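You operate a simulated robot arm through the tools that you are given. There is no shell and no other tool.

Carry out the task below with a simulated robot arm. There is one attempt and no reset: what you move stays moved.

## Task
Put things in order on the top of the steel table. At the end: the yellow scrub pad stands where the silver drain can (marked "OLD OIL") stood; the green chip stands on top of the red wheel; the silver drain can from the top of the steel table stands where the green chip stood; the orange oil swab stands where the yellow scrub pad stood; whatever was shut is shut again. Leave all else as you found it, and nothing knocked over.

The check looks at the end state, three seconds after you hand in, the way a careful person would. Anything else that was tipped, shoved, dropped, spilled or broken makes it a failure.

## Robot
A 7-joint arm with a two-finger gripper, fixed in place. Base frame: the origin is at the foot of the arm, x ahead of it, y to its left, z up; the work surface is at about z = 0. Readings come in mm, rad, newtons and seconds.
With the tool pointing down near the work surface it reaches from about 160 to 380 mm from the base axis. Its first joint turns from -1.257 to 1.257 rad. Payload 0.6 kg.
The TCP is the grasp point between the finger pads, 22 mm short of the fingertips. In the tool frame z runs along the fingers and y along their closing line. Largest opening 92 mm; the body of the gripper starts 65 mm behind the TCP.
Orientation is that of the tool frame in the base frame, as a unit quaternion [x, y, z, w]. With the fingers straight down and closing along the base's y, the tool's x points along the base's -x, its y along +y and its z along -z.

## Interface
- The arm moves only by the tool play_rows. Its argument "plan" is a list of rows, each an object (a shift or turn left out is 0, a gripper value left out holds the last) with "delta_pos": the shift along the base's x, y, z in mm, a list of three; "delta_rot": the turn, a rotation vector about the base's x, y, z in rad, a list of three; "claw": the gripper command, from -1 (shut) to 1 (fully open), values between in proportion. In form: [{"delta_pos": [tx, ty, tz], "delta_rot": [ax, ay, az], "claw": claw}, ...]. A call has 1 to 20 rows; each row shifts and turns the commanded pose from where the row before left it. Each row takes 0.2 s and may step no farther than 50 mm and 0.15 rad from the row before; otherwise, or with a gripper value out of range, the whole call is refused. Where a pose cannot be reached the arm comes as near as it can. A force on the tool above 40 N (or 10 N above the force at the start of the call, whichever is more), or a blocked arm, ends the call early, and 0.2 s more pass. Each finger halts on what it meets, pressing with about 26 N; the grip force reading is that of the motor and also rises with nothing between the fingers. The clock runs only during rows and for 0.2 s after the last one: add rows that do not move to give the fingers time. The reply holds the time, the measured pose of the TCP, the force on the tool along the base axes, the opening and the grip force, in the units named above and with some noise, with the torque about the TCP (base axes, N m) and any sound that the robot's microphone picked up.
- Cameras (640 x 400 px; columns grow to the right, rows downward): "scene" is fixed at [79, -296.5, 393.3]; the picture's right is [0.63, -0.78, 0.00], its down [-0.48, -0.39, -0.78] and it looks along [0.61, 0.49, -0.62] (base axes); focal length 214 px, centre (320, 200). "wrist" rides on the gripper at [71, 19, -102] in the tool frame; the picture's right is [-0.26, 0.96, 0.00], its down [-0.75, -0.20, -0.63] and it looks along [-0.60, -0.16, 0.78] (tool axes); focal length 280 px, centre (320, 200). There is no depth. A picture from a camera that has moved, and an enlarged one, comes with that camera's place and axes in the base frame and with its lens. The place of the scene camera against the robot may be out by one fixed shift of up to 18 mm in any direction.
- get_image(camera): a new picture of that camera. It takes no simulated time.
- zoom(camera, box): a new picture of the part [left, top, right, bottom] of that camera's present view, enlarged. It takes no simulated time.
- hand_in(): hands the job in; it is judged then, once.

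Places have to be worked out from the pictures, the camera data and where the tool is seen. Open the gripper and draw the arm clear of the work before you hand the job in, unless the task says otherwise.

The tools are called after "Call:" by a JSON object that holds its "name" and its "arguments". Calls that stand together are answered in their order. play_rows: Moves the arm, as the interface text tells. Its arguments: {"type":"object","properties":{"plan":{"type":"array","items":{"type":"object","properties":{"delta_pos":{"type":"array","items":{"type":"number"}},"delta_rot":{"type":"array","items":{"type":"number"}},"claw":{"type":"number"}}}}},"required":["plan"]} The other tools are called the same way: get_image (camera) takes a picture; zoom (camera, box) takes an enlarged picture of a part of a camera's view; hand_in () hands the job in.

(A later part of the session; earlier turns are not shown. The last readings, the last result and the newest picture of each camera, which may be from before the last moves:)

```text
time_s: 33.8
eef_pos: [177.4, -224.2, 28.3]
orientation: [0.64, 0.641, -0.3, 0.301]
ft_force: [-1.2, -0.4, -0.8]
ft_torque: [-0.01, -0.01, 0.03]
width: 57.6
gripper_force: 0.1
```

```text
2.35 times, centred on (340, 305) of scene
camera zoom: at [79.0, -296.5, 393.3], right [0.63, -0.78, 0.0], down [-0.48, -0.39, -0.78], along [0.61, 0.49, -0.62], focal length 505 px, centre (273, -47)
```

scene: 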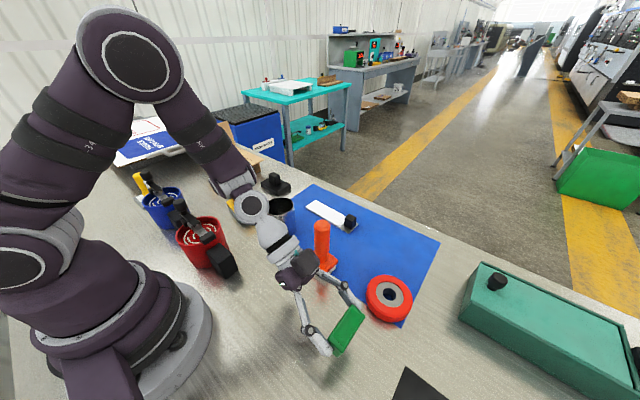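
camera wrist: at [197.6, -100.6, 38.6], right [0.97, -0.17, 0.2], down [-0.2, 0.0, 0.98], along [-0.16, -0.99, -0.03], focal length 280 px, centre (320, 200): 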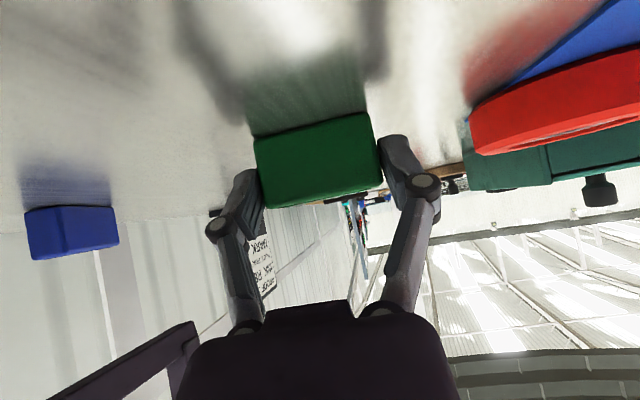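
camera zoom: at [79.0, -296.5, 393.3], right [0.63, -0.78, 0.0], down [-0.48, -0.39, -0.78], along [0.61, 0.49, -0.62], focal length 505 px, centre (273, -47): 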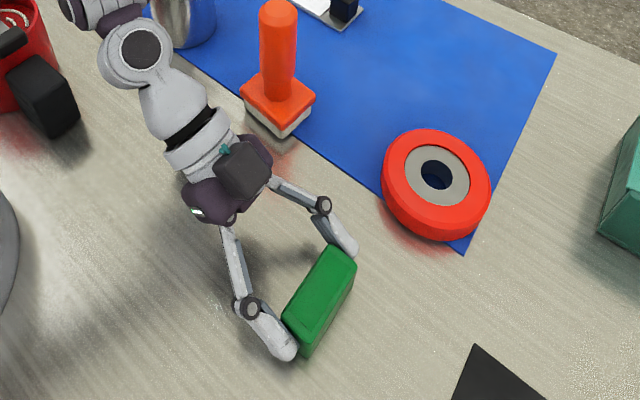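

The chip has settled upright and the fingers are just off it (57.6). I'll open wider, back out along the finger axis, and bring the tool back toward vertical for a look.

Call:
{"name": "play_rows", "arguments": {"plan": [{"claw": 0.65}, {}, {"delta_pos": [0, 10, 10]}, {"delta_pos": [0, 12, 14]}, {"delta_pos": [0, 12, 20]}, {"delta_pos": [0, 0, 25], "delta_rot": [0.1, 0, 0]}, {"delta_pos": [0, 0, 20], "delta_rot": [0.14, 0, 0]}, {"delta_rot": [0.14, 0, 0]}, {"delta_rot": [0.14, 0, 0]}, {"delta_rot": [0.1, 0, 0]}, {}]}}

Call:
{"name": "get_image", "arguments": {"camera": "wrist"}}

Call:
{"name": "zoom", "arguments": {"camera": "scene", "box": [240, 220, 440, 390]}}

```text
time_s: 36.2
eef_pos: [178.6, -190.2, 118.5]
orientation: [0.701, 0.701, -0.09, 0.09]
ft_force: [1.2, -0.2, -0.2]
ft_torque: [0.02, 0.0, 0.0]
width: 75.9
gripper_force: 0.0
```

```text
taken
camera wrist: at [197.7, -96.1, 198.0], right [0.97, -0.25, 0.07], down [-0.2, -0.57, 0.8], along [-0.16, -0.78, -0.6], focal length 280 px, centre (320, 200)
```

wrist: 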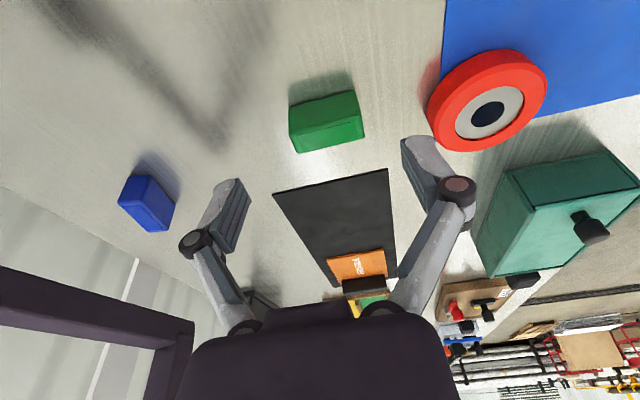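

```text
2.35 times, centred on (340, 305) of scene
camera zoom: at [79.0, -296.5, 393.3], right [0.63, -0.78, 0.0], down [-0.48, -0.39, -0.78], along [0.61, 0.49, -0.62], focal length 505 px, centre (273, -47)
```

zoom: 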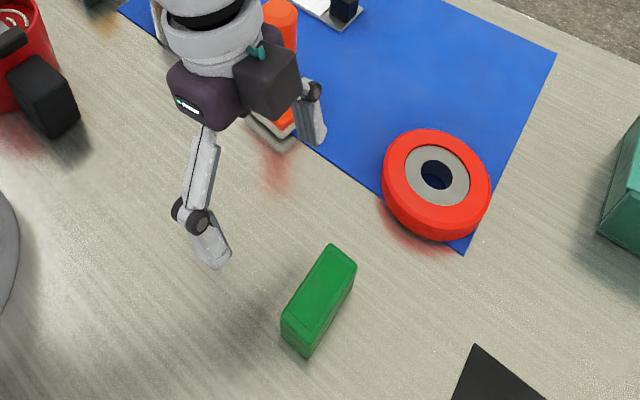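

Call:
{"name": "zoom", "arguments": {"camera": "wrist", "box": [250, 60, 410, 170]}}

Call:
{"name": "zoom", "arguments": {"camera": "scene", "box": [340, 310, 404, 380]}}

```text
3.64 times, centred on (330, 115) of wrist
camera zoom: at [197.7, -96.1, 198.0], right [0.97, -0.25, 0.07], down [-0.2, -0.57, 0.8], along [-0.16, -0.78, -0.6], focal length 1020 px, centre (284, 509)
```

zoom: 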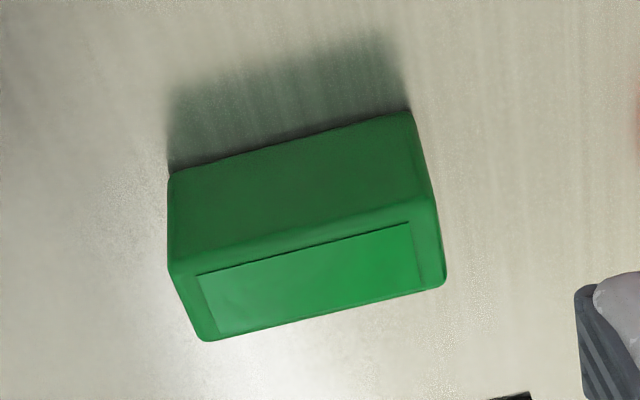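

```text
5.71 times, centred on (372, 345) of scene
camera zoom: at [79.0, -296.5, 393.3], right [0.63, -0.78, 0.0], down [-0.48, -0.39, -0.78], along [0.61, 0.49, -0.62], focal length 1226 px, centre (23, -629)
```

zoom: 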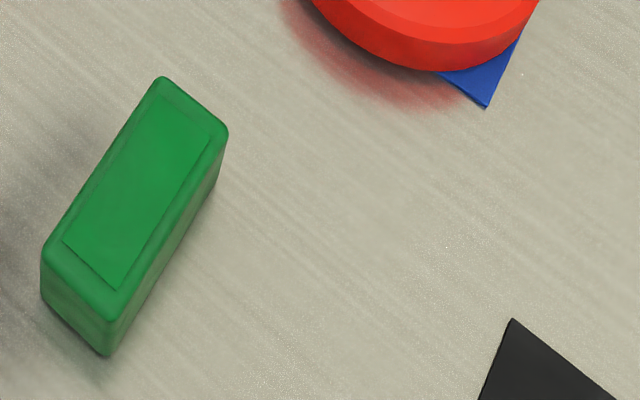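

The chip stands upright again, panel up, at ≈(179.6,-236) and aligned with x. I'll regrip it by the ends with the fingers leaned 0.4 rad outward, the posture needed to reach the wheel.

Call:
{"name": "play_rows", "arguments": {"plan": [{"delta_pos": [0.3, -14, -12], "delta_rot": [-0.145, 0, 0], "claw": 0.6}, {"delta_pos": [0.3, -13, -20]}, {"delta_pos": [0.4, -13, -26]}, {}, {}]}}

Call:
{"name": "get_image", "arguments": {"camera": "wrist"}}

```text
time_s: 37.4
eef_pos: [178.3, -229.7, 59.5]
orientation: [0.693, 0.693, -0.142, 0.142]
ft_force: [0.5, 0.9, -1.0]
ft_torque: [-0.01, 0.02, 0.0]
width: 73.7
gripper_force: 0.1
```

```text
taken
camera wrist: at [198.5, -125.7, 125.4], right [0.96, -0.24, 0.1], down [-0.2, -0.45, 0.87], along [-0.16, -0.86, -0.48], focal length 280 px, centre (320, 200)
```

wrist: 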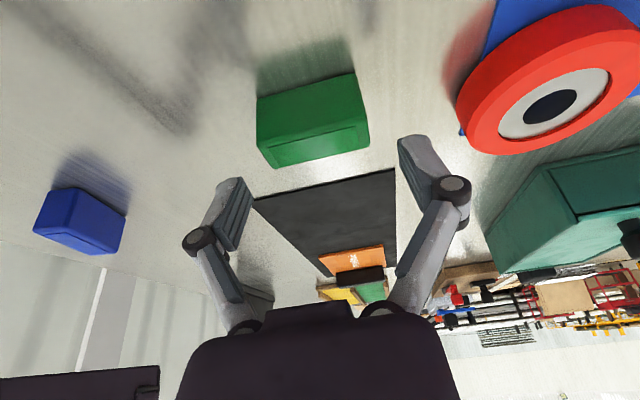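

The alignment looks right. Descending to z≈28.5 and closing on the chip ends.

Call:
{"name": "play_rows", "arguments": {"plan": [{"delta_pos": [0.8, -0.7, -12]}, {"delta_pos": [0, 0, -12]}, {"delta_pos": [0, 0, -7]}, {}, {"claw": -1}, {}, {}, {}, {}, {}]}}

Call:
{"name": "get_image", "arguments": {"camera": "wrist"}}

```text
time_s: 39.6
eef_pos: [179.9, -232.0, 29.7]
orientation: [0.693, 0.692, -0.142, 0.141]
ft_force: [1.3, -2.2, 4.3]
ft_torque: [-0.06, -0.09, -0.01]
width: 54.9
gripper_force: 25.2
```

```text
taken
camera wrist: at [199.2, -126.1, 94.3], right [0.96, -0.24, 0.1], down [-0.2, -0.45, 0.87], along [-0.16, -0.86, -0.48], focal length 280 px, centre (320, 200)
```

wrist: 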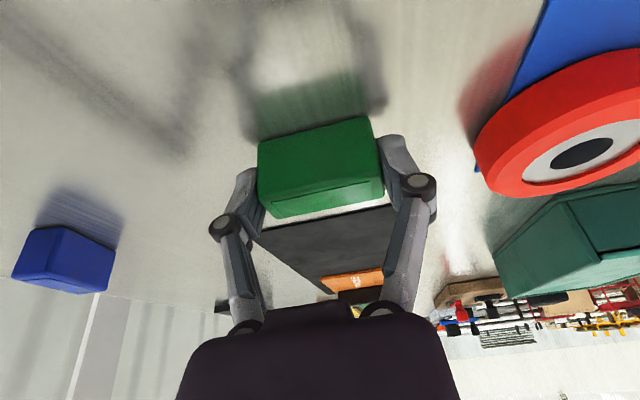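

Gripped at 54.9 mm. I'll lift slowly to about z=95.

Call:
{"name": "play_rows", "arguments": {"plan": [{"delta_pos": [0, 0, 2]}, {"delta_pos": [0, 0, 2]}, {"delta_pos": [0, 0, 3]}, {"delta_pos": [0, 0, 4]}, {"delta_pos": [0, 0, 5]}, {"delta_pos": [0, 0, 6]}, {"delta_pos": [0, 0, 6]}, {"delta_pos": [0, 0, 6]}, {"delta_pos": [0, 0, 6]}, {"delta_pos": [0, 0, 6]}, {"delta_pos": [0, 0, 6]}, {"delta_pos": [0, 0, 6]}, {"delta_pos": [0, 0, 6]}, {"delta_pos": [0, 0, 4]}, {}]}}

Call:
{"name": "get_image", "arguments": {"camera": "wrist"}}

```text
time_s: 42.8
eef_pos: [180.6, -232.0, 95.8]
orientation: [0.692, 0.693, -0.141, 0.142]
ft_force: [-1.6, -0.1, 0.0]
ft_torque: [0.0, -0.01, 0.01]
width: 54.8
gripper_force: 25.3
```

```text
taken
camera wrist: at [199.2, -126.0, 162.0], right [0.97, -0.24, 0.1], down [-0.2, -0.45, 0.87], along [-0.16, -0.86, -0.48], focal length 280 px, centre (320, 200)
```

wrist: 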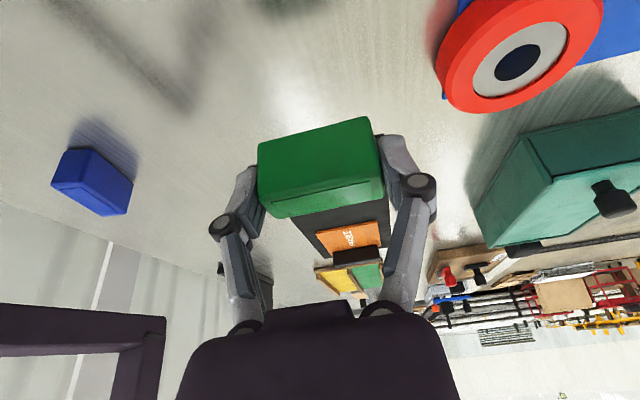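

It's held firmly. I'll carry it toward the wheel while yawing +0.857 rad so the lean points radially outward and the camera stays clear of the swab.

Call:
{"name": "play_rows", "arguments": {"plan": [{"delta_pos": [6, -1, 0], "delta_rot": [0, 0, 0.05]}, {"delta_pos": [10, -2, 0], "delta_rot": [0, 0, 0.08]}, {"delta_pos": [12, -2.4, 0], "delta_rot": [0, 0, 0.09]}, {"delta_pos": [12, -2.4, 0], "delta_rot": [0, 0, 0.09]}, {"delta_pos": [12, -2.4, 0], "delta_rot": [0, 0, 0.09]}, {"delta_pos": [12, -2.4, 0], "delta_rot": [0, 0, 0.09]}, {"delta_pos": [12, -2.4, 0], "delta_rot": [0, 0, 0.09]}, {"delta_pos": [12, -2.4, 0], "delta_rot": [0, 0, 0.09]}, {"delta_pos": [12, -2.4, 0], "delta_rot": [0, 0, 0.09]}, {"delta_pos": [10, -2, 0], "delta_rot": [0, 0, 0.06]}, {"delta_pos": [3.5, -1, 0], "delta_rot": [0, 0, 0.037]}, {}]}}

Call:
{"name": "get_image", "arguments": {"camera": "wrist"}}

Call:
{"name": "get_image", "arguments": {"camera": "scene"}}

```text
time_s: 45.4
eef_pos: [294.0, -254.2, 95.9]
orientation: [0.342, 0.918, -0.07, 0.188]
ft_force: [-0.3, 0.2, 0.3]
ft_torque: [-0.03, -0.03, 0.0]
width: 54.9
gripper_force: 26.2
```

```text
taken
camera wrist: at [226.8, -170.9, 161.7], right [0.81, 0.57, 0.1], down [0.2, -0.45, 0.87], along [0.54, -0.69, -0.48], focal length 280 px, centre (320, 200)
```

wrist: 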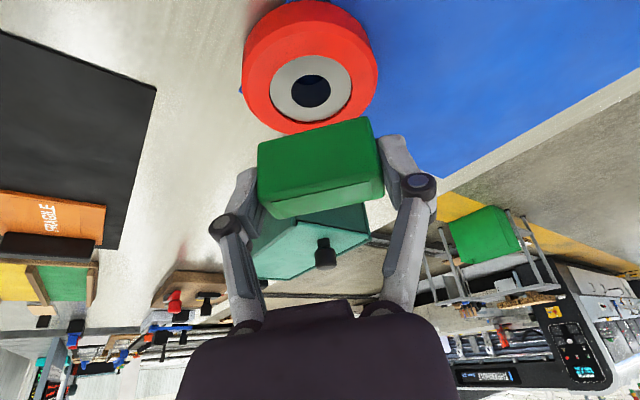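

```text
taken
```

scene: 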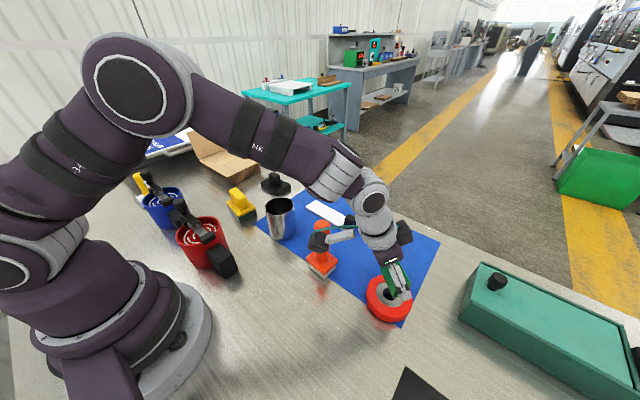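

The chip is over the wheel (wheel ≈(299.5,-259.5), chip ≈(298,-257.5)). I'll nudge it 1 mm outward and lower to just above the wheel top.

Call:
{"name": "play_rows", "arguments": {"plan": [{"delta_pos": [1, -1, -6]}, {"delta_pos": [0, 0, -8]}, {"delta_pos": [0, 0, -8]}, {"delta_pos": [0, 0, -8]}, {"delta_pos": [0, 0, -5]}, {}]}}

Call:
{"name": "get_image", "arguments": {"camera": "wrist"}}

Call:
{"name": "zoom", "arguments": {"camera": "scene", "box": [320, 220, 460, 340]}}

```text
time_s: 46.8
eef_pos: [294.1, -254.7, 60.7]
orientation: [0.342, 0.918, -0.07, 0.187]
ft_force: [0.6, -0.4, -0.7]
ft_torque: [0.03, -0.01, 0.01]
width: 54.8
gripper_force: 26.6
```

```text
taken
camera wrist: at [227.5, -171.9, 126.7], right [0.81, 0.57, 0.1], down [0.2, -0.45, 0.87], along [0.54, -0.69, -0.48], focal length 280 px, centre (320, 200)
```

wrist: 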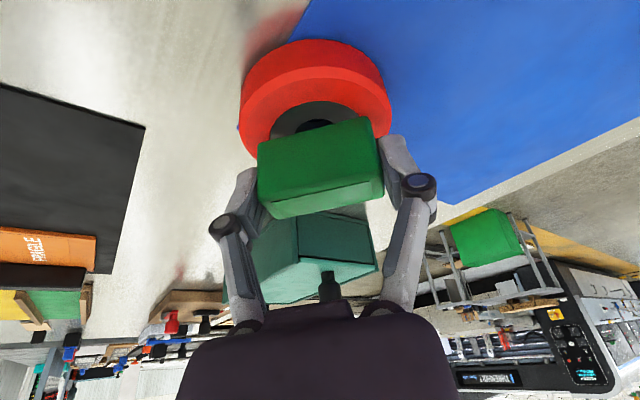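

```text
3.33 times, centred on (390, 280) of scene
camera zoom: at [79.0, -296.5, 393.3], right [0.63, -0.78, 0.0], down [-0.48, -0.39, -0.78], along [0.61, 0.49, -0.62], focal length 715 px, centre (87, -67)
```

zoom: 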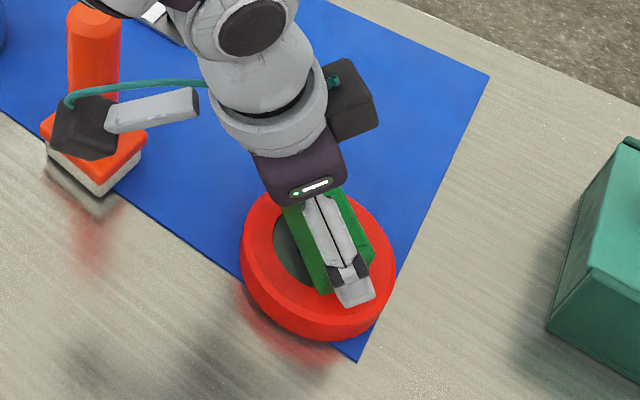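

It's centred over the wheel. Lowering in 1.5–2 mm steps until contact.

Call:
{"name": "play_rows", "arguments": {"plan": [{"delta_pos": [0, 0, -2]}, {"delta_pos": [0, 0, -2]}, {"delta_pos": [0, 0, -1.5]}, {"delta_pos": [0, 0, -1]}, {}]}}

Call:
{"name": "get_image", "arguments": {"camera": "wrist"}}

```text
time_s: 48.0
eef_pos: [294.5, -255.6, 55.7]
orientation: [0.342, 0.918, -0.07, 0.189]
ft_force: [-1.6, 1.9, 15.1]
ft_torque: [0.05, -0.03, 0.0]
width: 55.0
gripper_force: 25.3
```

```text
taken
camera wrist: at [228.2, -171.9, 120.7], right [0.81, 0.57, 0.1], down [0.2, -0.45, 0.87], along [0.55, -0.69, -0.48], focal length 280 px, centre (320, 200)
```

wrist: 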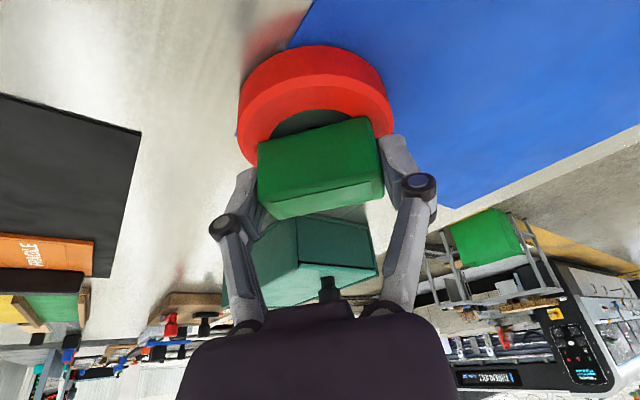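

Contact with 15 N at z≈55.7, so the chip rests on the wheel. I'll ease up half a millimetre and open gently.

Call:
{"name": "play_rows", "arguments": {"plan": [{"delta_pos": [0, 0, 0.7]}, {}, {"claw": 0.25}, {}, {}, {}]}}

Call:
{"name": "get_image", "arguments": {"camera": "wrist"}}

```text
time_s: 49.4
eef_pos: [294.4, -254.4, 55.6]
orientation: [0.342, 0.918, -0.07, 0.188]
ft_force: [-0.2, -0.2, 0.7]
ft_torque: [0.0, 0.0, 0.03]
width: 57.5
gripper_force: 0.0
```

```text
taken
camera wrist: at [227.8, -171.6, 121.2], right [0.81, 0.57, 0.1], down [0.2, -0.45, 0.87], along [0.54, -0.69, -0.48], focal length 280 px, centre (320, 200)
```

wrist: 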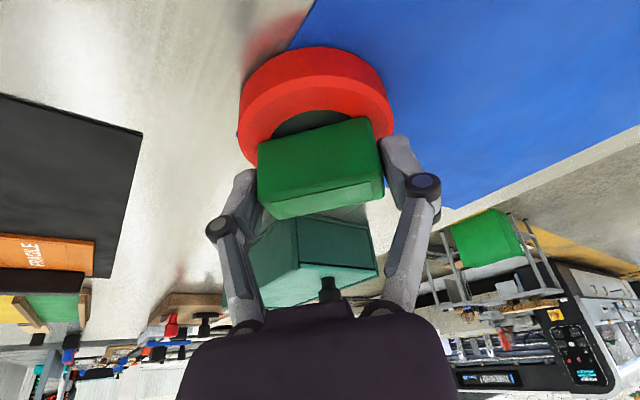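

The chip rests on the wheel and is free. I'll open a bit more and back straight out along the finger axis.

Call:
{"name": "play_rows", "arguments": {"plan": [{"claw": 0.55}, {}, {"delta_pos": [-1.5, 1.3, 4.6]}, {"delta_pos": [-2.9, 2.5, 9.2]}, {"delta_pos": [-4.4, 3.8, 13.8]}, {"delta_pos": [-5.9, 5.1, 18.4]}, {"delta_pos": [-10, 8, 25]}, {"delta_pos": [-10, 8, 20]}, {}]}}

Call:
{"name": "get_image", "arguments": {"camera": "wrist"}}

Call:
{"name": "zoom", "arguments": {"camera": "scene", "box": [320, 220, 460, 340]}}

```text
time_s: 51.4
eef_pos: [259.3, -226.0, 146.6]
orientation: [0.342, 0.918, -0.07, 0.187]
ft_force: [-0.5, 0.2, 0.4]
ft_torque: [0.01, 0.02, 0.02]
width: 71.3
gripper_force: 0.0
```

```text
taken
camera wrist: at [192.7, -142.7, 211.9], right [0.81, 0.57, 0.1], down [0.2, -0.45, 0.87], along [0.54, -0.69, -0.48], focal length 280 px, centre (320, 200)
```

wrist: 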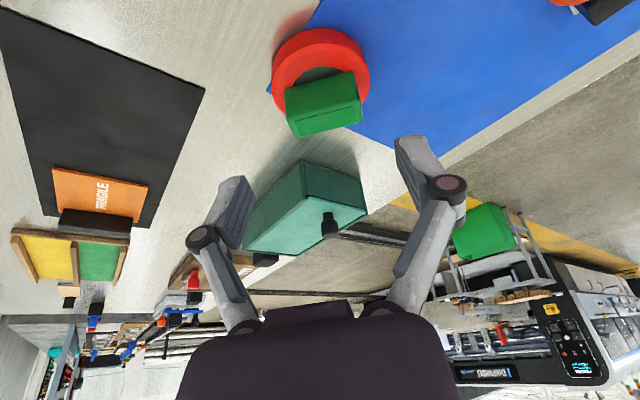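

```text
3.33 times, centred on (390, 280) of scene
camera zoom: at [79.0, -296.5, 393.3], right [0.63, -0.78, 0.0], down [-0.48, -0.39, -0.78], along [0.61, 0.49, -0.62], focal length 715 px, centre (87, -67)
```

zoom: 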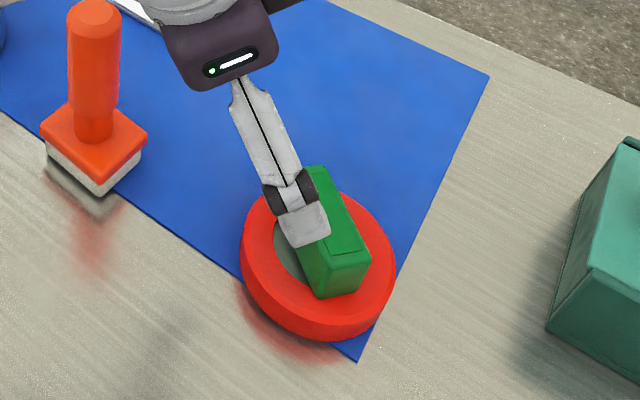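

The chip stands on the wheel. I'll rise well above the swab, undo the lean and yaw, and move over toward the can for a closer look.

Call:
{"name": "play_rows", "arguments": {"plan": [{"delta_pos": [-5, 5, 28], "delta_rot": [0.0875, 0.1007, 0], "claw": 1}, {"delta_pos": [-5, 5, 28], "delta_rot": [0.0875, 0.1007, 0]}, {"delta_pos": [-5, 5, 28], "delta_rot": [0.0875, 0.1007, 0]}, {"delta_pos": [5, 36, 0], "delta_rot": [0, 0, 0.1427]}, {"delta_pos": [5, 40, 0], "delta_rot": [0, 0, 0.1427]}, {"delta_pos": [5, 40, 0], "delta_rot": [0, 0, 0.1427]}, {"delta_pos": [5, 40, 0], "delta_rot": [0, 0, 0.1427]}, {"delta_pos": [5, 40, 0], "delta_rot": [0, 0, 0.1427]}, {"delta_pos": [0, 30, 0]}, {}, {}]}}

Call:
{"name": "get_image", "arguments": {"camera": "wrist"}}

Call:
{"name": "get_image", "arguments": {"camera": "scene"}}

```text
time_s: 53.8
eef_pos: [269.5, 14.3, 230.7]
orientation: [0.0, 1.0, 0.001, 0.002]
ft_force: [-1.3, -0.7, 0.3]
ft_torque: [0.0, 0.01, -0.03]
width: 91.7
gripper_force: 0.1
```

```text
taken
camera wrist: at [198.9, 33.5, 331.6], right [0.26, 0.97, 0.0], down [0.75, -0.2, 0.63], along [0.61, -0.16, -0.78], focal length 280 px, centre (320, 200)
```

wrist: 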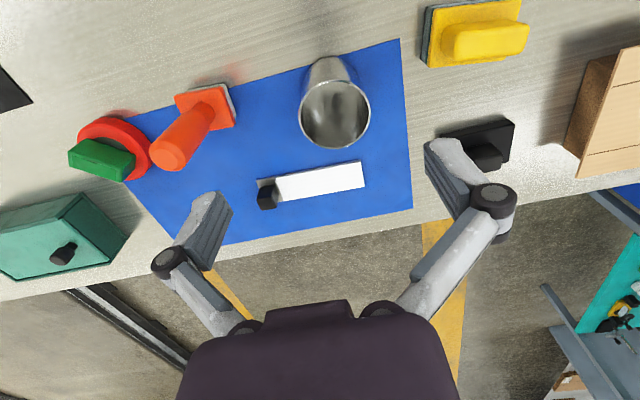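

```text
taken
```

scene: 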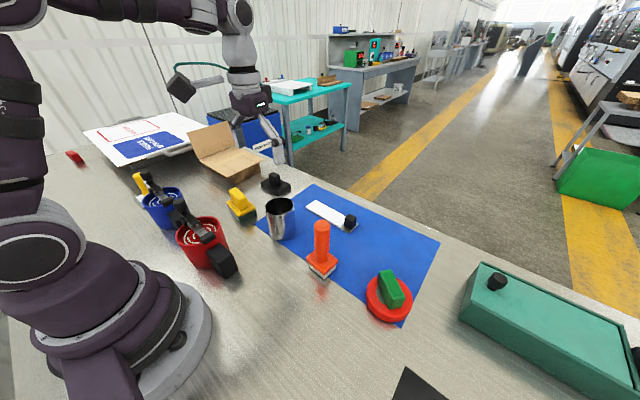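

Call:
{"name": "zoom", "arguments": {"camera": "scene", "box": [345, 250, 435, 335]}}

Call:
{"name": "zoom", "arguments": {"camera": "wrist", "box": [50, 60, 250, 200]}}

Call:
{"name": "zoom", "arguments": {"camera": "wrist", "box": [260, 30, 420, 160]}}

Call:
{"name": "zoom", "arguments": {"camera": "scene", "box": [240, 180, 330, 250]}}

Call:
{"name": "zoom", "arguments": {"camera": "wrist", "box": [400, 0, 560, 100]}}

```text
4.71 times, centred on (390, 292) of scene
camera zoom: at [79.0, -296.5, 393.3], right [0.63, -0.78, 0.0], down [-0.48, -0.39, -0.78], along [0.61, 0.49, -0.62], focal length 1009 px, centre (-9, -235)
```

zoom: 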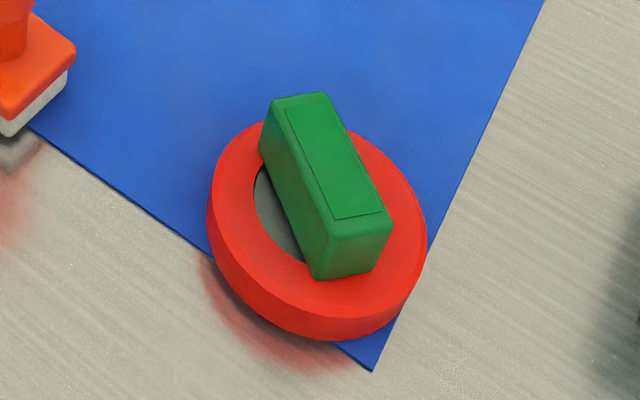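

```text
2.86 times, centred on (150, 130) of wrist
camera zoom: at [198.9, 33.5, 331.6], right [0.26, 0.97, 0.0], down [0.75, -0.2, 0.63], along [0.61, -0.16, -0.78], focal length 801 px, centre (806, 400)
```

zoom: 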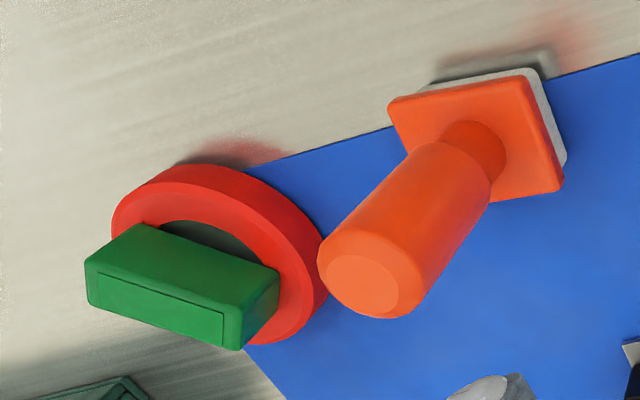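

```text
3.08 times, centred on (340, 95) of wrist
camera zoom: at [198.9, 33.5, 331.6], right [0.26, 0.97, 0.0], down [0.75, -0.2, 0.63], along [0.61, -0.16, -0.78], focal length 863 px, centre (258, 523)
```

zoom: 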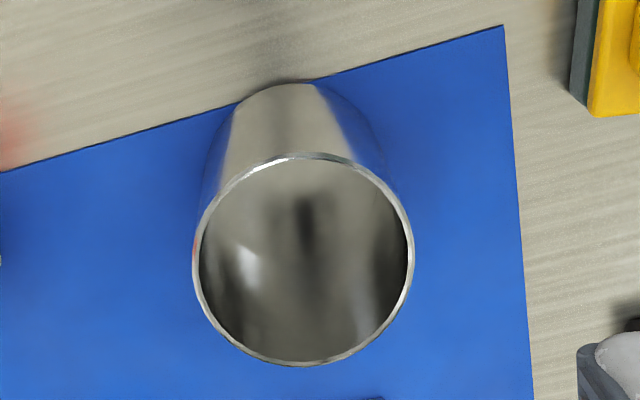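

```text
5.71 times, centred on (285, 215) of scene
camera zoom: at [79.0, -296.5, 393.3], right [0.63, -0.78, 0.0], down [-0.48, -0.39, -0.78], along [0.61, 0.49, -0.62], focal length 1226 px, centre (520, 114)
```

zoom: 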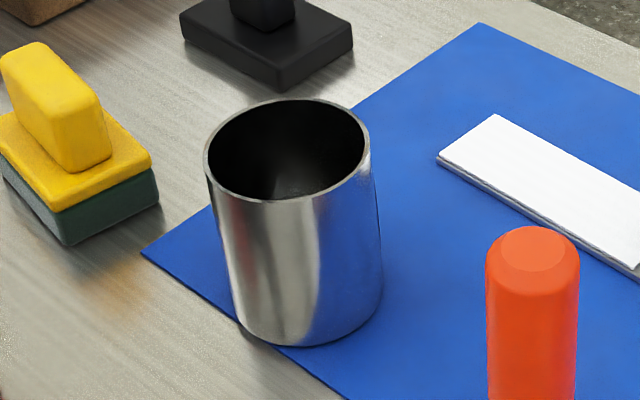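

```text
4.00 times, centred on (480, 50) of wrist
camera zoom: at [198.9, 33.5, 331.6], right [0.26, 0.97, 0.0], down [0.75, -0.2, 0.63], along [0.61, -0.16, -0.78], focal length 1122 px, centre (-320, 800)
```

zoom: 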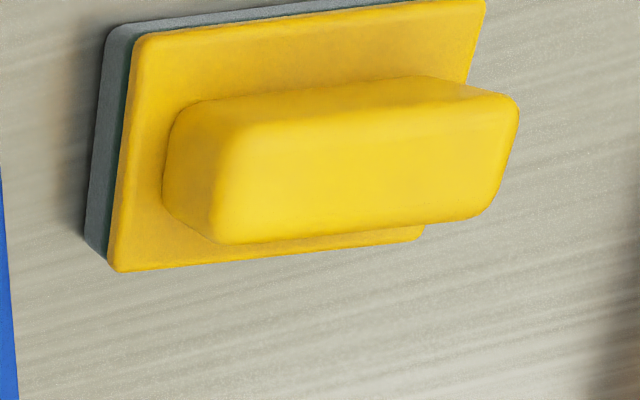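

The chip sits flat on the wheel within its rim. The can is a plain cylinder, about 65 mm across and 80 tall, empty, centred at ≈(298,21). I'll go over it and come down partway to check alignment.

Call:
{"name": "play_rows", "arguments": {"plan": [{"delta_pos": [9, 2.4, -27]}, {"delta_pos": [9, 2.3, -27]}, {"delta_pos": [10, 2.3, -27]}, {"delta_pos": [0, 0, -20]}, {}, {}]}}

Call:
{"name": "get_image", "arguments": {"camera": "wrist"}}

Call:
{"name": "get_image", "arguments": {"camera": "scene"}}

```text
time_s: 55.2
eef_pos: [298.3, 21.0, 129.7]
orientation: [0.0, 1.0, 0.001, 0.001]
ft_force: [-1.5, 0.1, 0.0]
ft_torque: [0.01, 0.01, -0.01]
width: 91.9
gripper_force: 0.1
```

```text
taken
camera wrist: at [227.0, 41.0, 231.0], right [0.26, 0.97, 0.0], down [0.75, -0.2, 0.63], along [0.61, -0.16, -0.78], focal length 280 px, centre (320, 200)
```

wrist: 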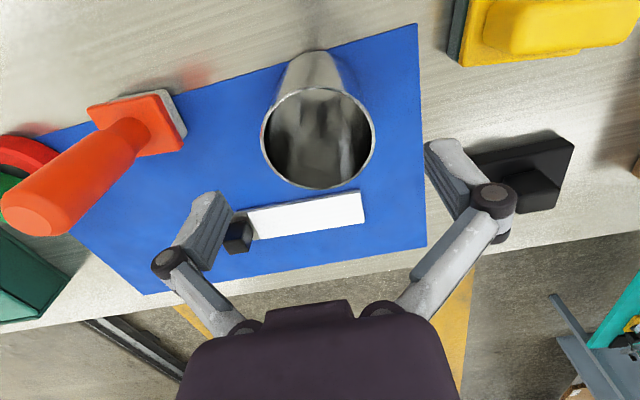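

```text
taken
```

scene: 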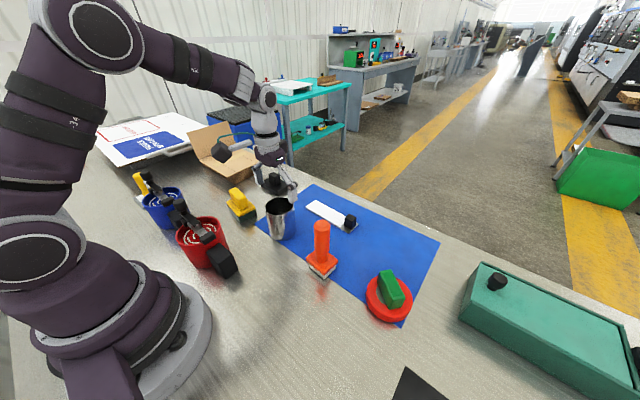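

The rim centre measures (298.5,21.1) and the TCP is at (298.3,21.0), so it's aligned. I'll descend around the can to z≈48.

Call:
{"name": "play_rows", "arguments": {"plan": [{"delta_pos": [0, 0, -15]}, {"delta_pos": [0, 0, -15]}, {"delta_pos": [0, 0, -15]}, {"delta_pos": [0, 0, -15]}, {"delta_pos": [0, 0, -15]}, {"delta_pos": [0, 0, -6]}, {}]}}

Call:
{"name": "get_image", "arguments": {"camera": "wrist"}}

```text
time_s: 56.8
eef_pos: [298.1, 20.7, 48.6]
orientation: [0.0, 1.0, 0.0, 0.001]
ft_force: [0.1, 0.5, 0.1]
ft_torque: [0.03, -0.01, 0.02]
width: 91.9
gripper_force: 0.2
```

```text
taken
camera wrist: at [226.4, 40.7, 149.6], right [0.26, 0.97, 0.0], down [0.75, -0.2, 0.63], along [0.61, -0.16, -0.78], focal length 280 px, centre (320, 200)
```

wrist: 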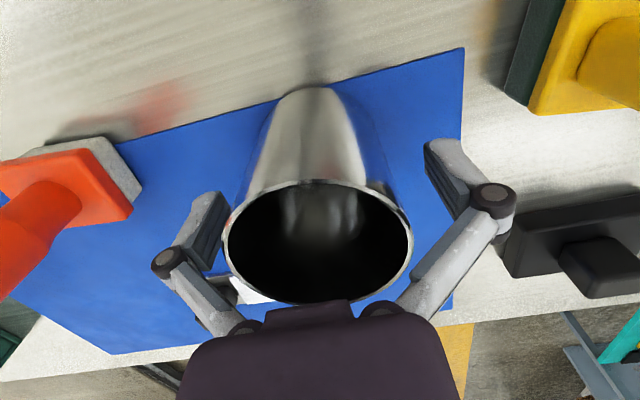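

The fingers are around the can with clearance on both sides. Closing.

Call:
{"name": "play_rows", "arguments": {"plan": [{"claw": -1}, {}, {}, {}, {}, {}]}}

Call:
{"name": "get_image", "arguments": {"camera": "wrist"}}

```text
time_s: 58.2
eef_pos: [298.1, 21.0, 48.2]
orientation: [0.0, 1.0, 0.0, 0.002]
ft_force: [-3.2, -1.5, 27.9]
ft_torque: [0.0, 0.07, 0.01]
width: 68.7
gripper_force: 26.0
```

```text
taken
camera wrist: at [226.6, 40.7, 150.0], right [0.26, 0.97, 0.0], down [0.75, -0.2, 0.63], along [0.61, -0.16, -0.78], focal length 280 px, centre (320, 200)
```

wrist: 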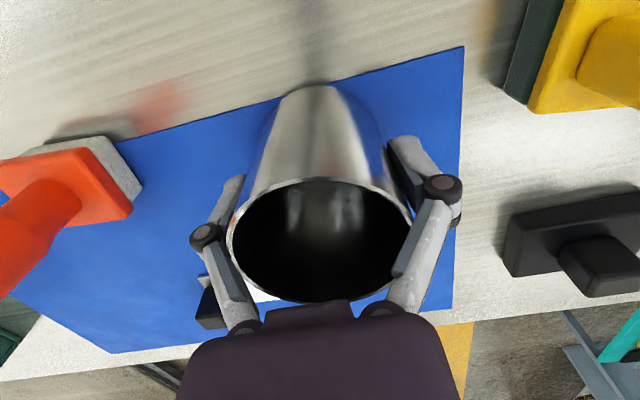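

Gripped at 68.7 mm (the can's diameter), with the closing fingers pressing it down about 28 N. I'll lift gently and check that it holds.

Call:
{"name": "play_rows", "arguments": {"plan": [{"delta_pos": [0, 0, 1]}, {"delta_pos": [0, 0, 1]}, {"delta_pos": [0, 0, 1.5]}, {"delta_pos": [0, 0, 2]}, {"delta_pos": [0, 0, 2]}, {"delta_pos": [0, 0, 2.5]}, {}]}}

Call:
{"name": "get_image", "arguments": {"camera": "wrist"}}

Call:
{"name": "zoom", "arguments": {"camera": "scene", "box": [220, 160, 360, 270]}}

```text
time_s: 59.8
eef_pos: [296.9, 22.0, 57.5]
orientation: [0.001, 1.0, 0.0, 0.002]
ft_force: [-0.2, -0.4, -0.6]
ft_torque: [0.03, -0.05, -0.02]
width: 64.7
gripper_force: 26.6
```

```text
taken
camera wrist: at [226.5, 40.7, 159.8], right [0.26, 0.97, 0.0], down [0.75, -0.2, 0.63], along [0.61, -0.16, -0.78], focal length 280 px, centre (320, 200)
```

wrist: 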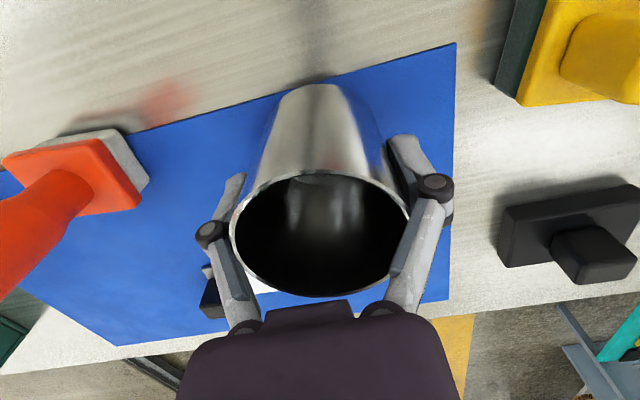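

```text
3.64 times, centred on (290, 215) of scene
camera zoom: at [79.0, -296.5, 393.3], right [0.63, -0.78, 0.0], down [-0.48, -0.39, -0.78], along [0.61, 0.49, -0.62], focal length 780 px, centre (429, 146)
```

zoom: 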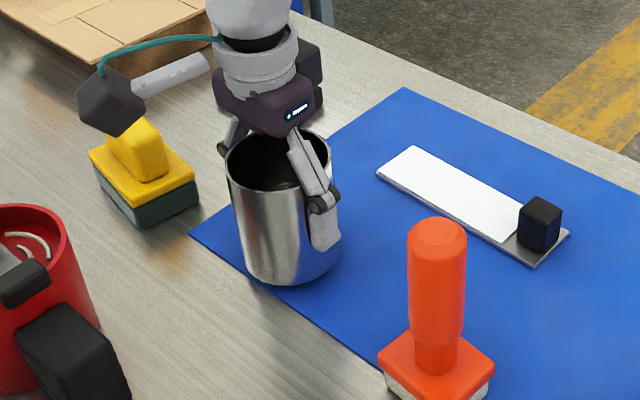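

The can is off the table (base steady in the wrist view, mat moving), and the width settled to 64.7, its true diameter. I'll keep lifting slowly to about z=100.

Call:
{"name": "play_rows", "arguments": {"plan": [{"delta_pos": [0, 0, 2.5]}, {"delta_pos": [0, 0, 3]}, {"delta_pos": [0, 0, 4]}, {"delta_pos": [0, 0, 5]}, {"delta_pos": [0, 0, 5]}, {"delta_pos": [0, 0, 6]}, {"delta_pos": [0, 0, 6]}, {"delta_pos": [0, 0, 5]}, {"delta_pos": [0, 0, 3]}, {}]}}

Call:
{"name": "get_image", "arguments": {"camera": "wrist"}}

Call:
{"name": "zoom", "arguments": {"camera": "scene", "box": [220, 150, 360, 260]}}

```text
time_s: 62.0
eef_pos: [297.8, 21.8, 99.8]
orientation: [0.0, 1.0, 0.0, 0.002]
ft_force: [0.5, -1.0, -0.4]
ft_torque: [0.0, 0.02, 0.01]
width: 64.4
gripper_force: 25.9
```

```text
taken
camera wrist: at [226.9, 40.9, 199.6], right [0.26, 0.97, 0.0], down [0.75, -0.2, 0.63], along [0.61, -0.16, -0.78], focal length 280 px, centre (320, 200)
```

wrist: 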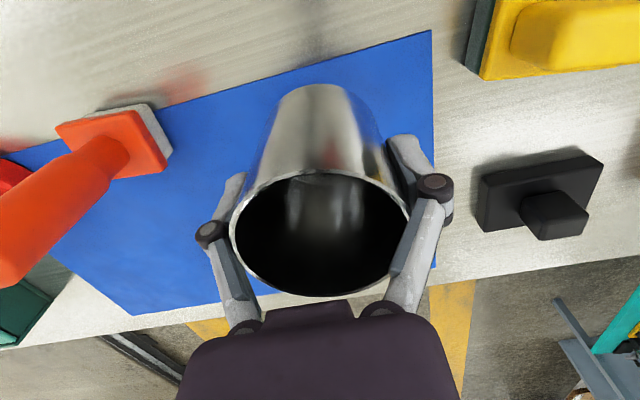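

```text
3.64 times, centred on (290, 205) of scene
camera zoom: at [79.0, -296.5, 393.3], right [0.63, -0.78, 0.0], down [-0.48, -0.39, -0.78], along [0.61, 0.49, -0.62], focal length 780 px, centre (429, 182)
```

zoom: 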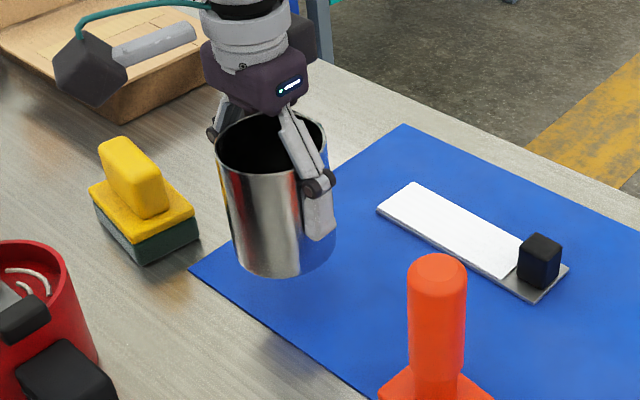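

The can is held level and centred on the TCP. I'll carry it first inward, away from the swab, then across to the chip's old spot at (171,-160.5).

Call:
{"name": "play_rows", "arguments": {"plan": [{"delta_pos": [-8, -5, 0]}, {"delta_pos": [-15, -10, 0]}, {"delta_pos": [-17, -11, 0]}, {"delta_pos": [-17, -11, 0]}, {"delta_pos": [-17, -11, 0]}, {"delta_pos": [-14, -12, 0]}, {"delta_pos": [-8, -15, 0]}, {"delta_pos": [-7, -17, 0]}, {"delta_pos": [-6, -18, 0]}, {"delta_pos": [-6, -18, 0]}, {"delta_pos": [-5, -18, 0]}, {"delta_pos": [-4, -16, 0]}, {"delta_pos": [-3, -12, 0]}, {"delta_pos": [0, -8, 0]}, {}, {}]}}

Call:
{"name": "get_image", "arguments": {"camera": "wrist"}}

Call:
{"name": "get_image", "arguments": {"camera": "scene"}}

```text
time_s: 65.4
eef_pos: [171.0, -160.2, 97.9]
orientation: [0.001, 1.0, -0.001, 0.001]
ft_force: [0.4, -0.1, -1.0]
ft_torque: [-0.03, 0.01, 0.01]
width: 64.7
gripper_force: 26.0
```

```text
taken
camera wrist: at [99.8, -141.1, 199.4], right [0.26, 0.97, 0.0], down [0.75, -0.2, 0.63], along [0.61, -0.16, -0.78], focal length 280 px, centre (320, 200)
```

wrist: 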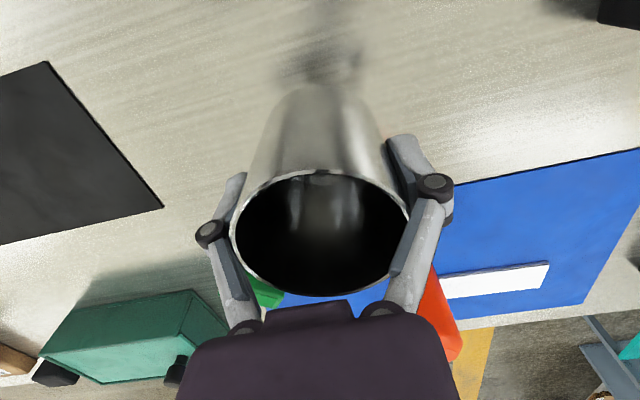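

```text
taken
```

scene: 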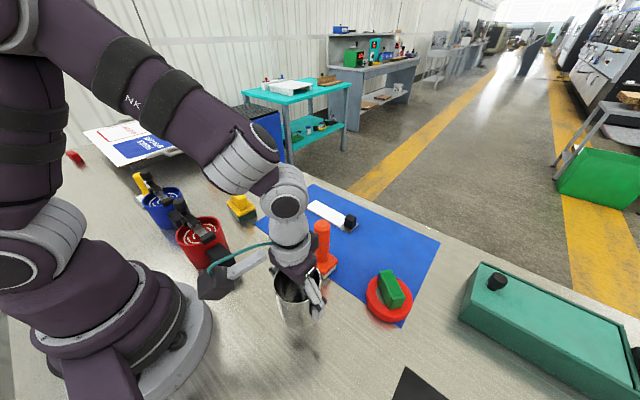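

The can is over the target spot, TCP at (171,-160.2). Lowering to just above the table.

Call:
{"name": "play_rows", "arguments": {"plan": [{"delta_pos": [-0.4, -0.4, -6]}, {"delta_pos": [0, 0, -9]}, {"delta_pos": [0, 0, -9]}, {"delta_pos": [0, 0, -9]}, {"delta_pos": [0, 0, -7]}, {"delta_pos": [0, 0, -3]}, {"delta_pos": [0, 0, -2]}, {}]}}

Call:
{"name": "zoom", "arguments": {"camera": "scene", "box": [220, 240, 380, 370]}}

```text
time_s: 67.2
eef_pos: [170.8, -160.9, 52.1]
orientation: [0.0, 1.0, 0.0, 0.002]
ft_force: [0.1, 0.9, -0.4]
ft_torque: [0.04, 0.04, -0.01]
width: 64.7
gripper_force: 25.6
```

```text
3.08 times, centred on (300, 305) of scene
camera zoom: at [79.0, -296.5, 393.3], right [0.63, -0.78, 0.0], down [-0.48, -0.39, -0.78], along [0.61, 0.49, -0.62], focal length 660 px, centre (382, -123)
```

zoom: 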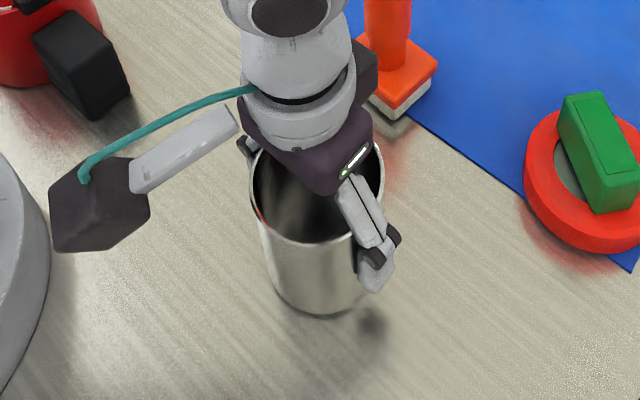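

A few millimetres remain. I'll step down gently until the force shows contact.

Call:
{"name": "play_rows", "arguments": {"plan": [{"delta_pos": [0, 0, -1.5]}, {"delta_pos": [0, 0, -1]}, {"delta_pos": [0, 0, -1]}, {}]}}

```text
time_s: 68.2
eef_pos: [171.0, -160.7, 50.7]
orientation: [0.0, 1.0, 0.0, 0.003]
ft_force: [-2.9, 1.7, 35.8]
ft_torque: [0.04, -0.17, 0.05]
width: 65.0
gripper_force: 26.0
```

Firm contact (36 N). I'll ease up about 0.8 mm to unload, then open fully and slowly.

Call:
{"name": "play_rows", "arguments": {"plan": [{"delta_pos": [0, 0, 0.8]}, {}, {"claw": 0.55}, {}, {}, {"claw": 1}, {}, {}]}}

Call:
{"name": "get_image", "arguments": {"camera": "wrist"}}

Call:
{"name": "zoom", "arguments": {"camera": "scene", "box": [220, 240, 380, 370]}}

```text
time_s: 70.0
eef_pos: [169.6, -161.4, 51.2]
orientation: [0.0, 1.0, 0.001, 0.001]
ft_force: [0.8, 0.3, 0.4]
ft_torque: [0.01, 0.01, -0.01]
width: 92.0
gripper_force: 0.0
```

```text
taken
camera wrist: at [99.0, -141.5, 151.7], right [0.26, 0.97, 0.0], down [0.75, -0.2, 0.63], along [0.61, -0.16, -0.78], focal length 280 px, centre (320, 200)
```

wrist: 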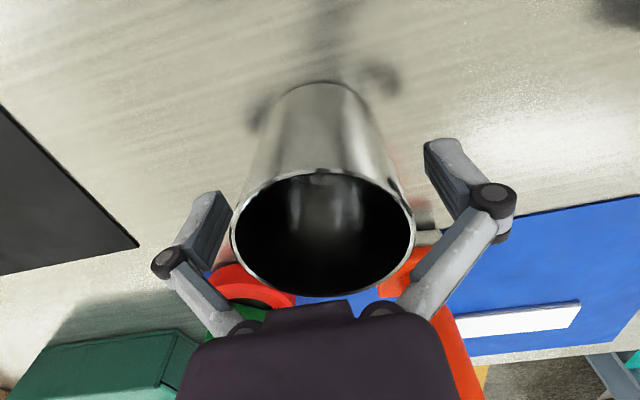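

```text
3.08 times, centred on (300, 305) of scene
camera zoom: at [79.0, -296.5, 393.3], right [0.63, -0.78, 0.0], down [-0.48, -0.39, -0.78], along [0.61, 0.49, -0.62], focal length 660 px, centre (382, -123)
```

zoom: 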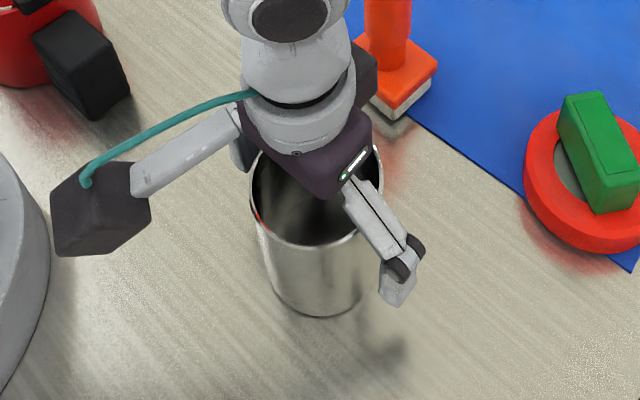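

The can stands free at the chip's old spot. I'll rise straight up and then move across to the yellow pad at a safe height for a closer look.

Call:
{"name": "play_rows", "arguments": {"plan": [{"delta_pos": [0, 0, 10]}, {"delta_pos": [0, 0, 20]}, {"delta_pos": [0, 0, 30]}, {"delta_pos": [0, 0, 40]}, {"delta_pos": [0, 0, 40]}, {"delta_pos": [0, 0, 35]}, {"delta_pos": [25, 38, 0]}, {"delta_pos": [25, 40, 0]}, {"delta_pos": [20, 40, 0]}, {"delta_pos": [15, 42, 0]}, {"delta_pos": [12, 42, 0]}, {"delta_pos": [5, 40, 0]}, {"delta_pos": [2, 40, 0]}, {"delta_pos": [0, 32, 0]}, {}, {}]}}

Call:
{"name": "get_image", "arguments": {"camera": "wrist"}}

Call:
{"name": "get_image", "arguments": {"camera": "scene"}}

```text
time_s: 73.4
eef_pos: [273.5, 152.2, 225.3]
orientation: [0.0, 1.0, 0.0, 0.002]
ft_force: [-1.0, 0.4, 0.3]
ft_torque: [-0.01, -0.01, 0.02]
width: 91.9
gripper_force: 0.1
```

```text
taken
camera wrist: at [202.5, 172.0, 326.5], right [0.26, 0.97, 0.0], down [0.75, -0.2, 0.63], along [0.61, -0.16, -0.78], focal length 280 px, centre (320, 200)
```

wrist: 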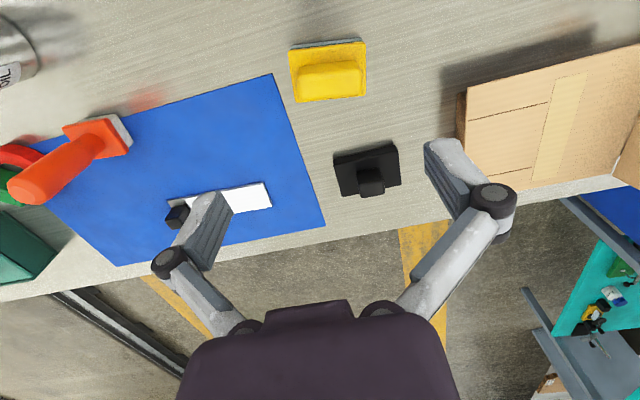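

```text
taken
```

scene: 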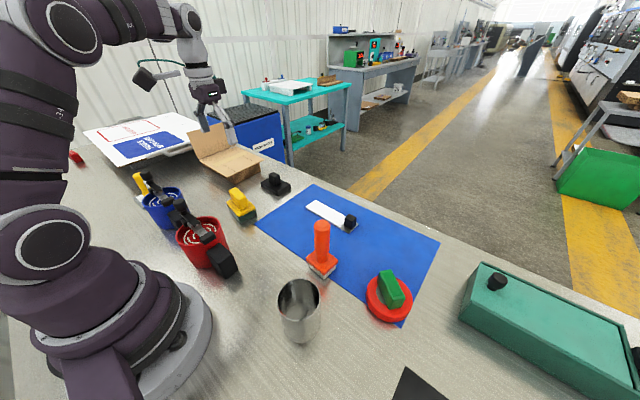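

The can shows its "OIL" label and stands upright. I'll enlarge the yellow pad and its surroundings to measure them.

Call:
{"name": "zoom", "arguments": {"camera": "wrist", "box": [260, 20, 420, 120]}}

Call:
{"name": "zoom", "arguments": {"camera": "wrist", "box": [0, 0, 160, 100]}}

Call:
{"name": "zoom", "arguments": {"camera": "scene", "box": [190, 150, 310, 250]}}

Call:
{"name": "zoom", "arguments": {"camera": "scene", "box": [250, 250, 360, 360]}}

```text
4.00 times, centred on (340, 70) of wrist
camera zoom: at [202.5, 172.0, 326.5], right [0.26, 0.97, 0.0], down [0.75, -0.2, 0.63], along [0.61, -0.16, -0.78], focal length 1122 px, centre (240, 720)
```

zoom: 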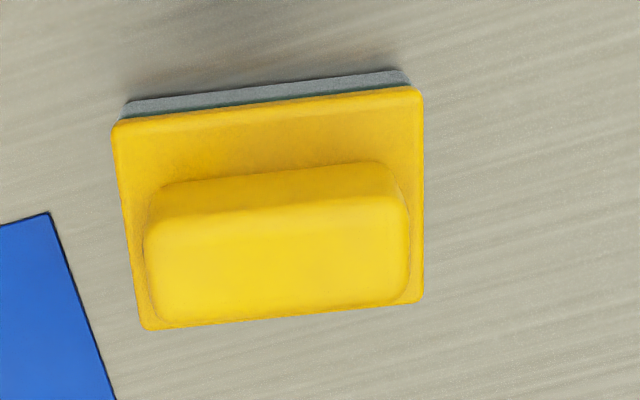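

```text
4.00 times, centred on (80, 50) of wrist
camera zoom: at [202.5, 172.0, 326.5], right [0.26, 0.97, 0.0], down [0.75, -0.2, 0.63], along [0.61, -0.16, -0.78], focal length 1122 px, centre (1280, 800)
```

zoom: 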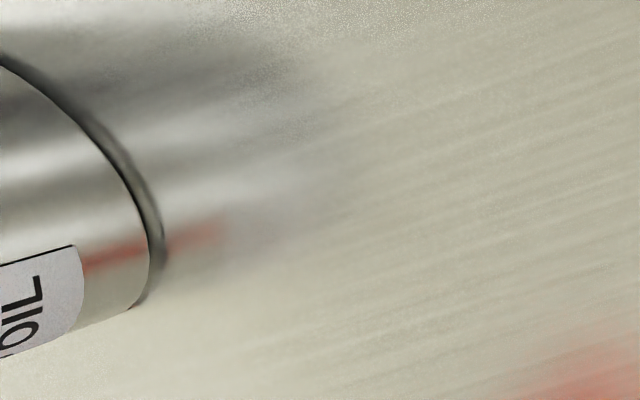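

```text
4.00 times, centred on (250, 200) of scene
camera zoom: at [79.0, -296.5, 393.3], right [0.63, -0.78, 0.0], down [-0.48, -0.39, -0.78], along [0.61, 0.49, -0.62], focal length 858 px, centre (600, 200)
```

zoom: 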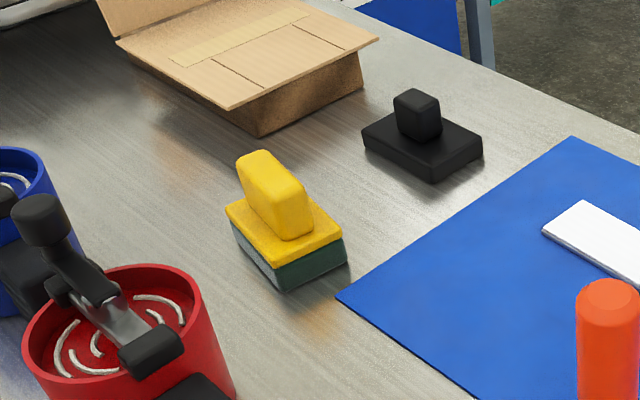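

```text
3.64 times, centred on (305, 305) of scene
camera zoom: at [79.0, -296.5, 393.3], right [0.63, -0.78, 0.0], down [-0.48, -0.39, -0.78], along [0.61, 0.49, -0.62], focal length 780 px, centre (374, -182)
```

zoom: 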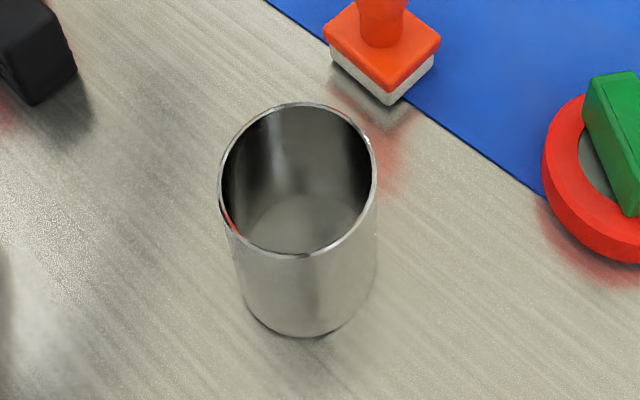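

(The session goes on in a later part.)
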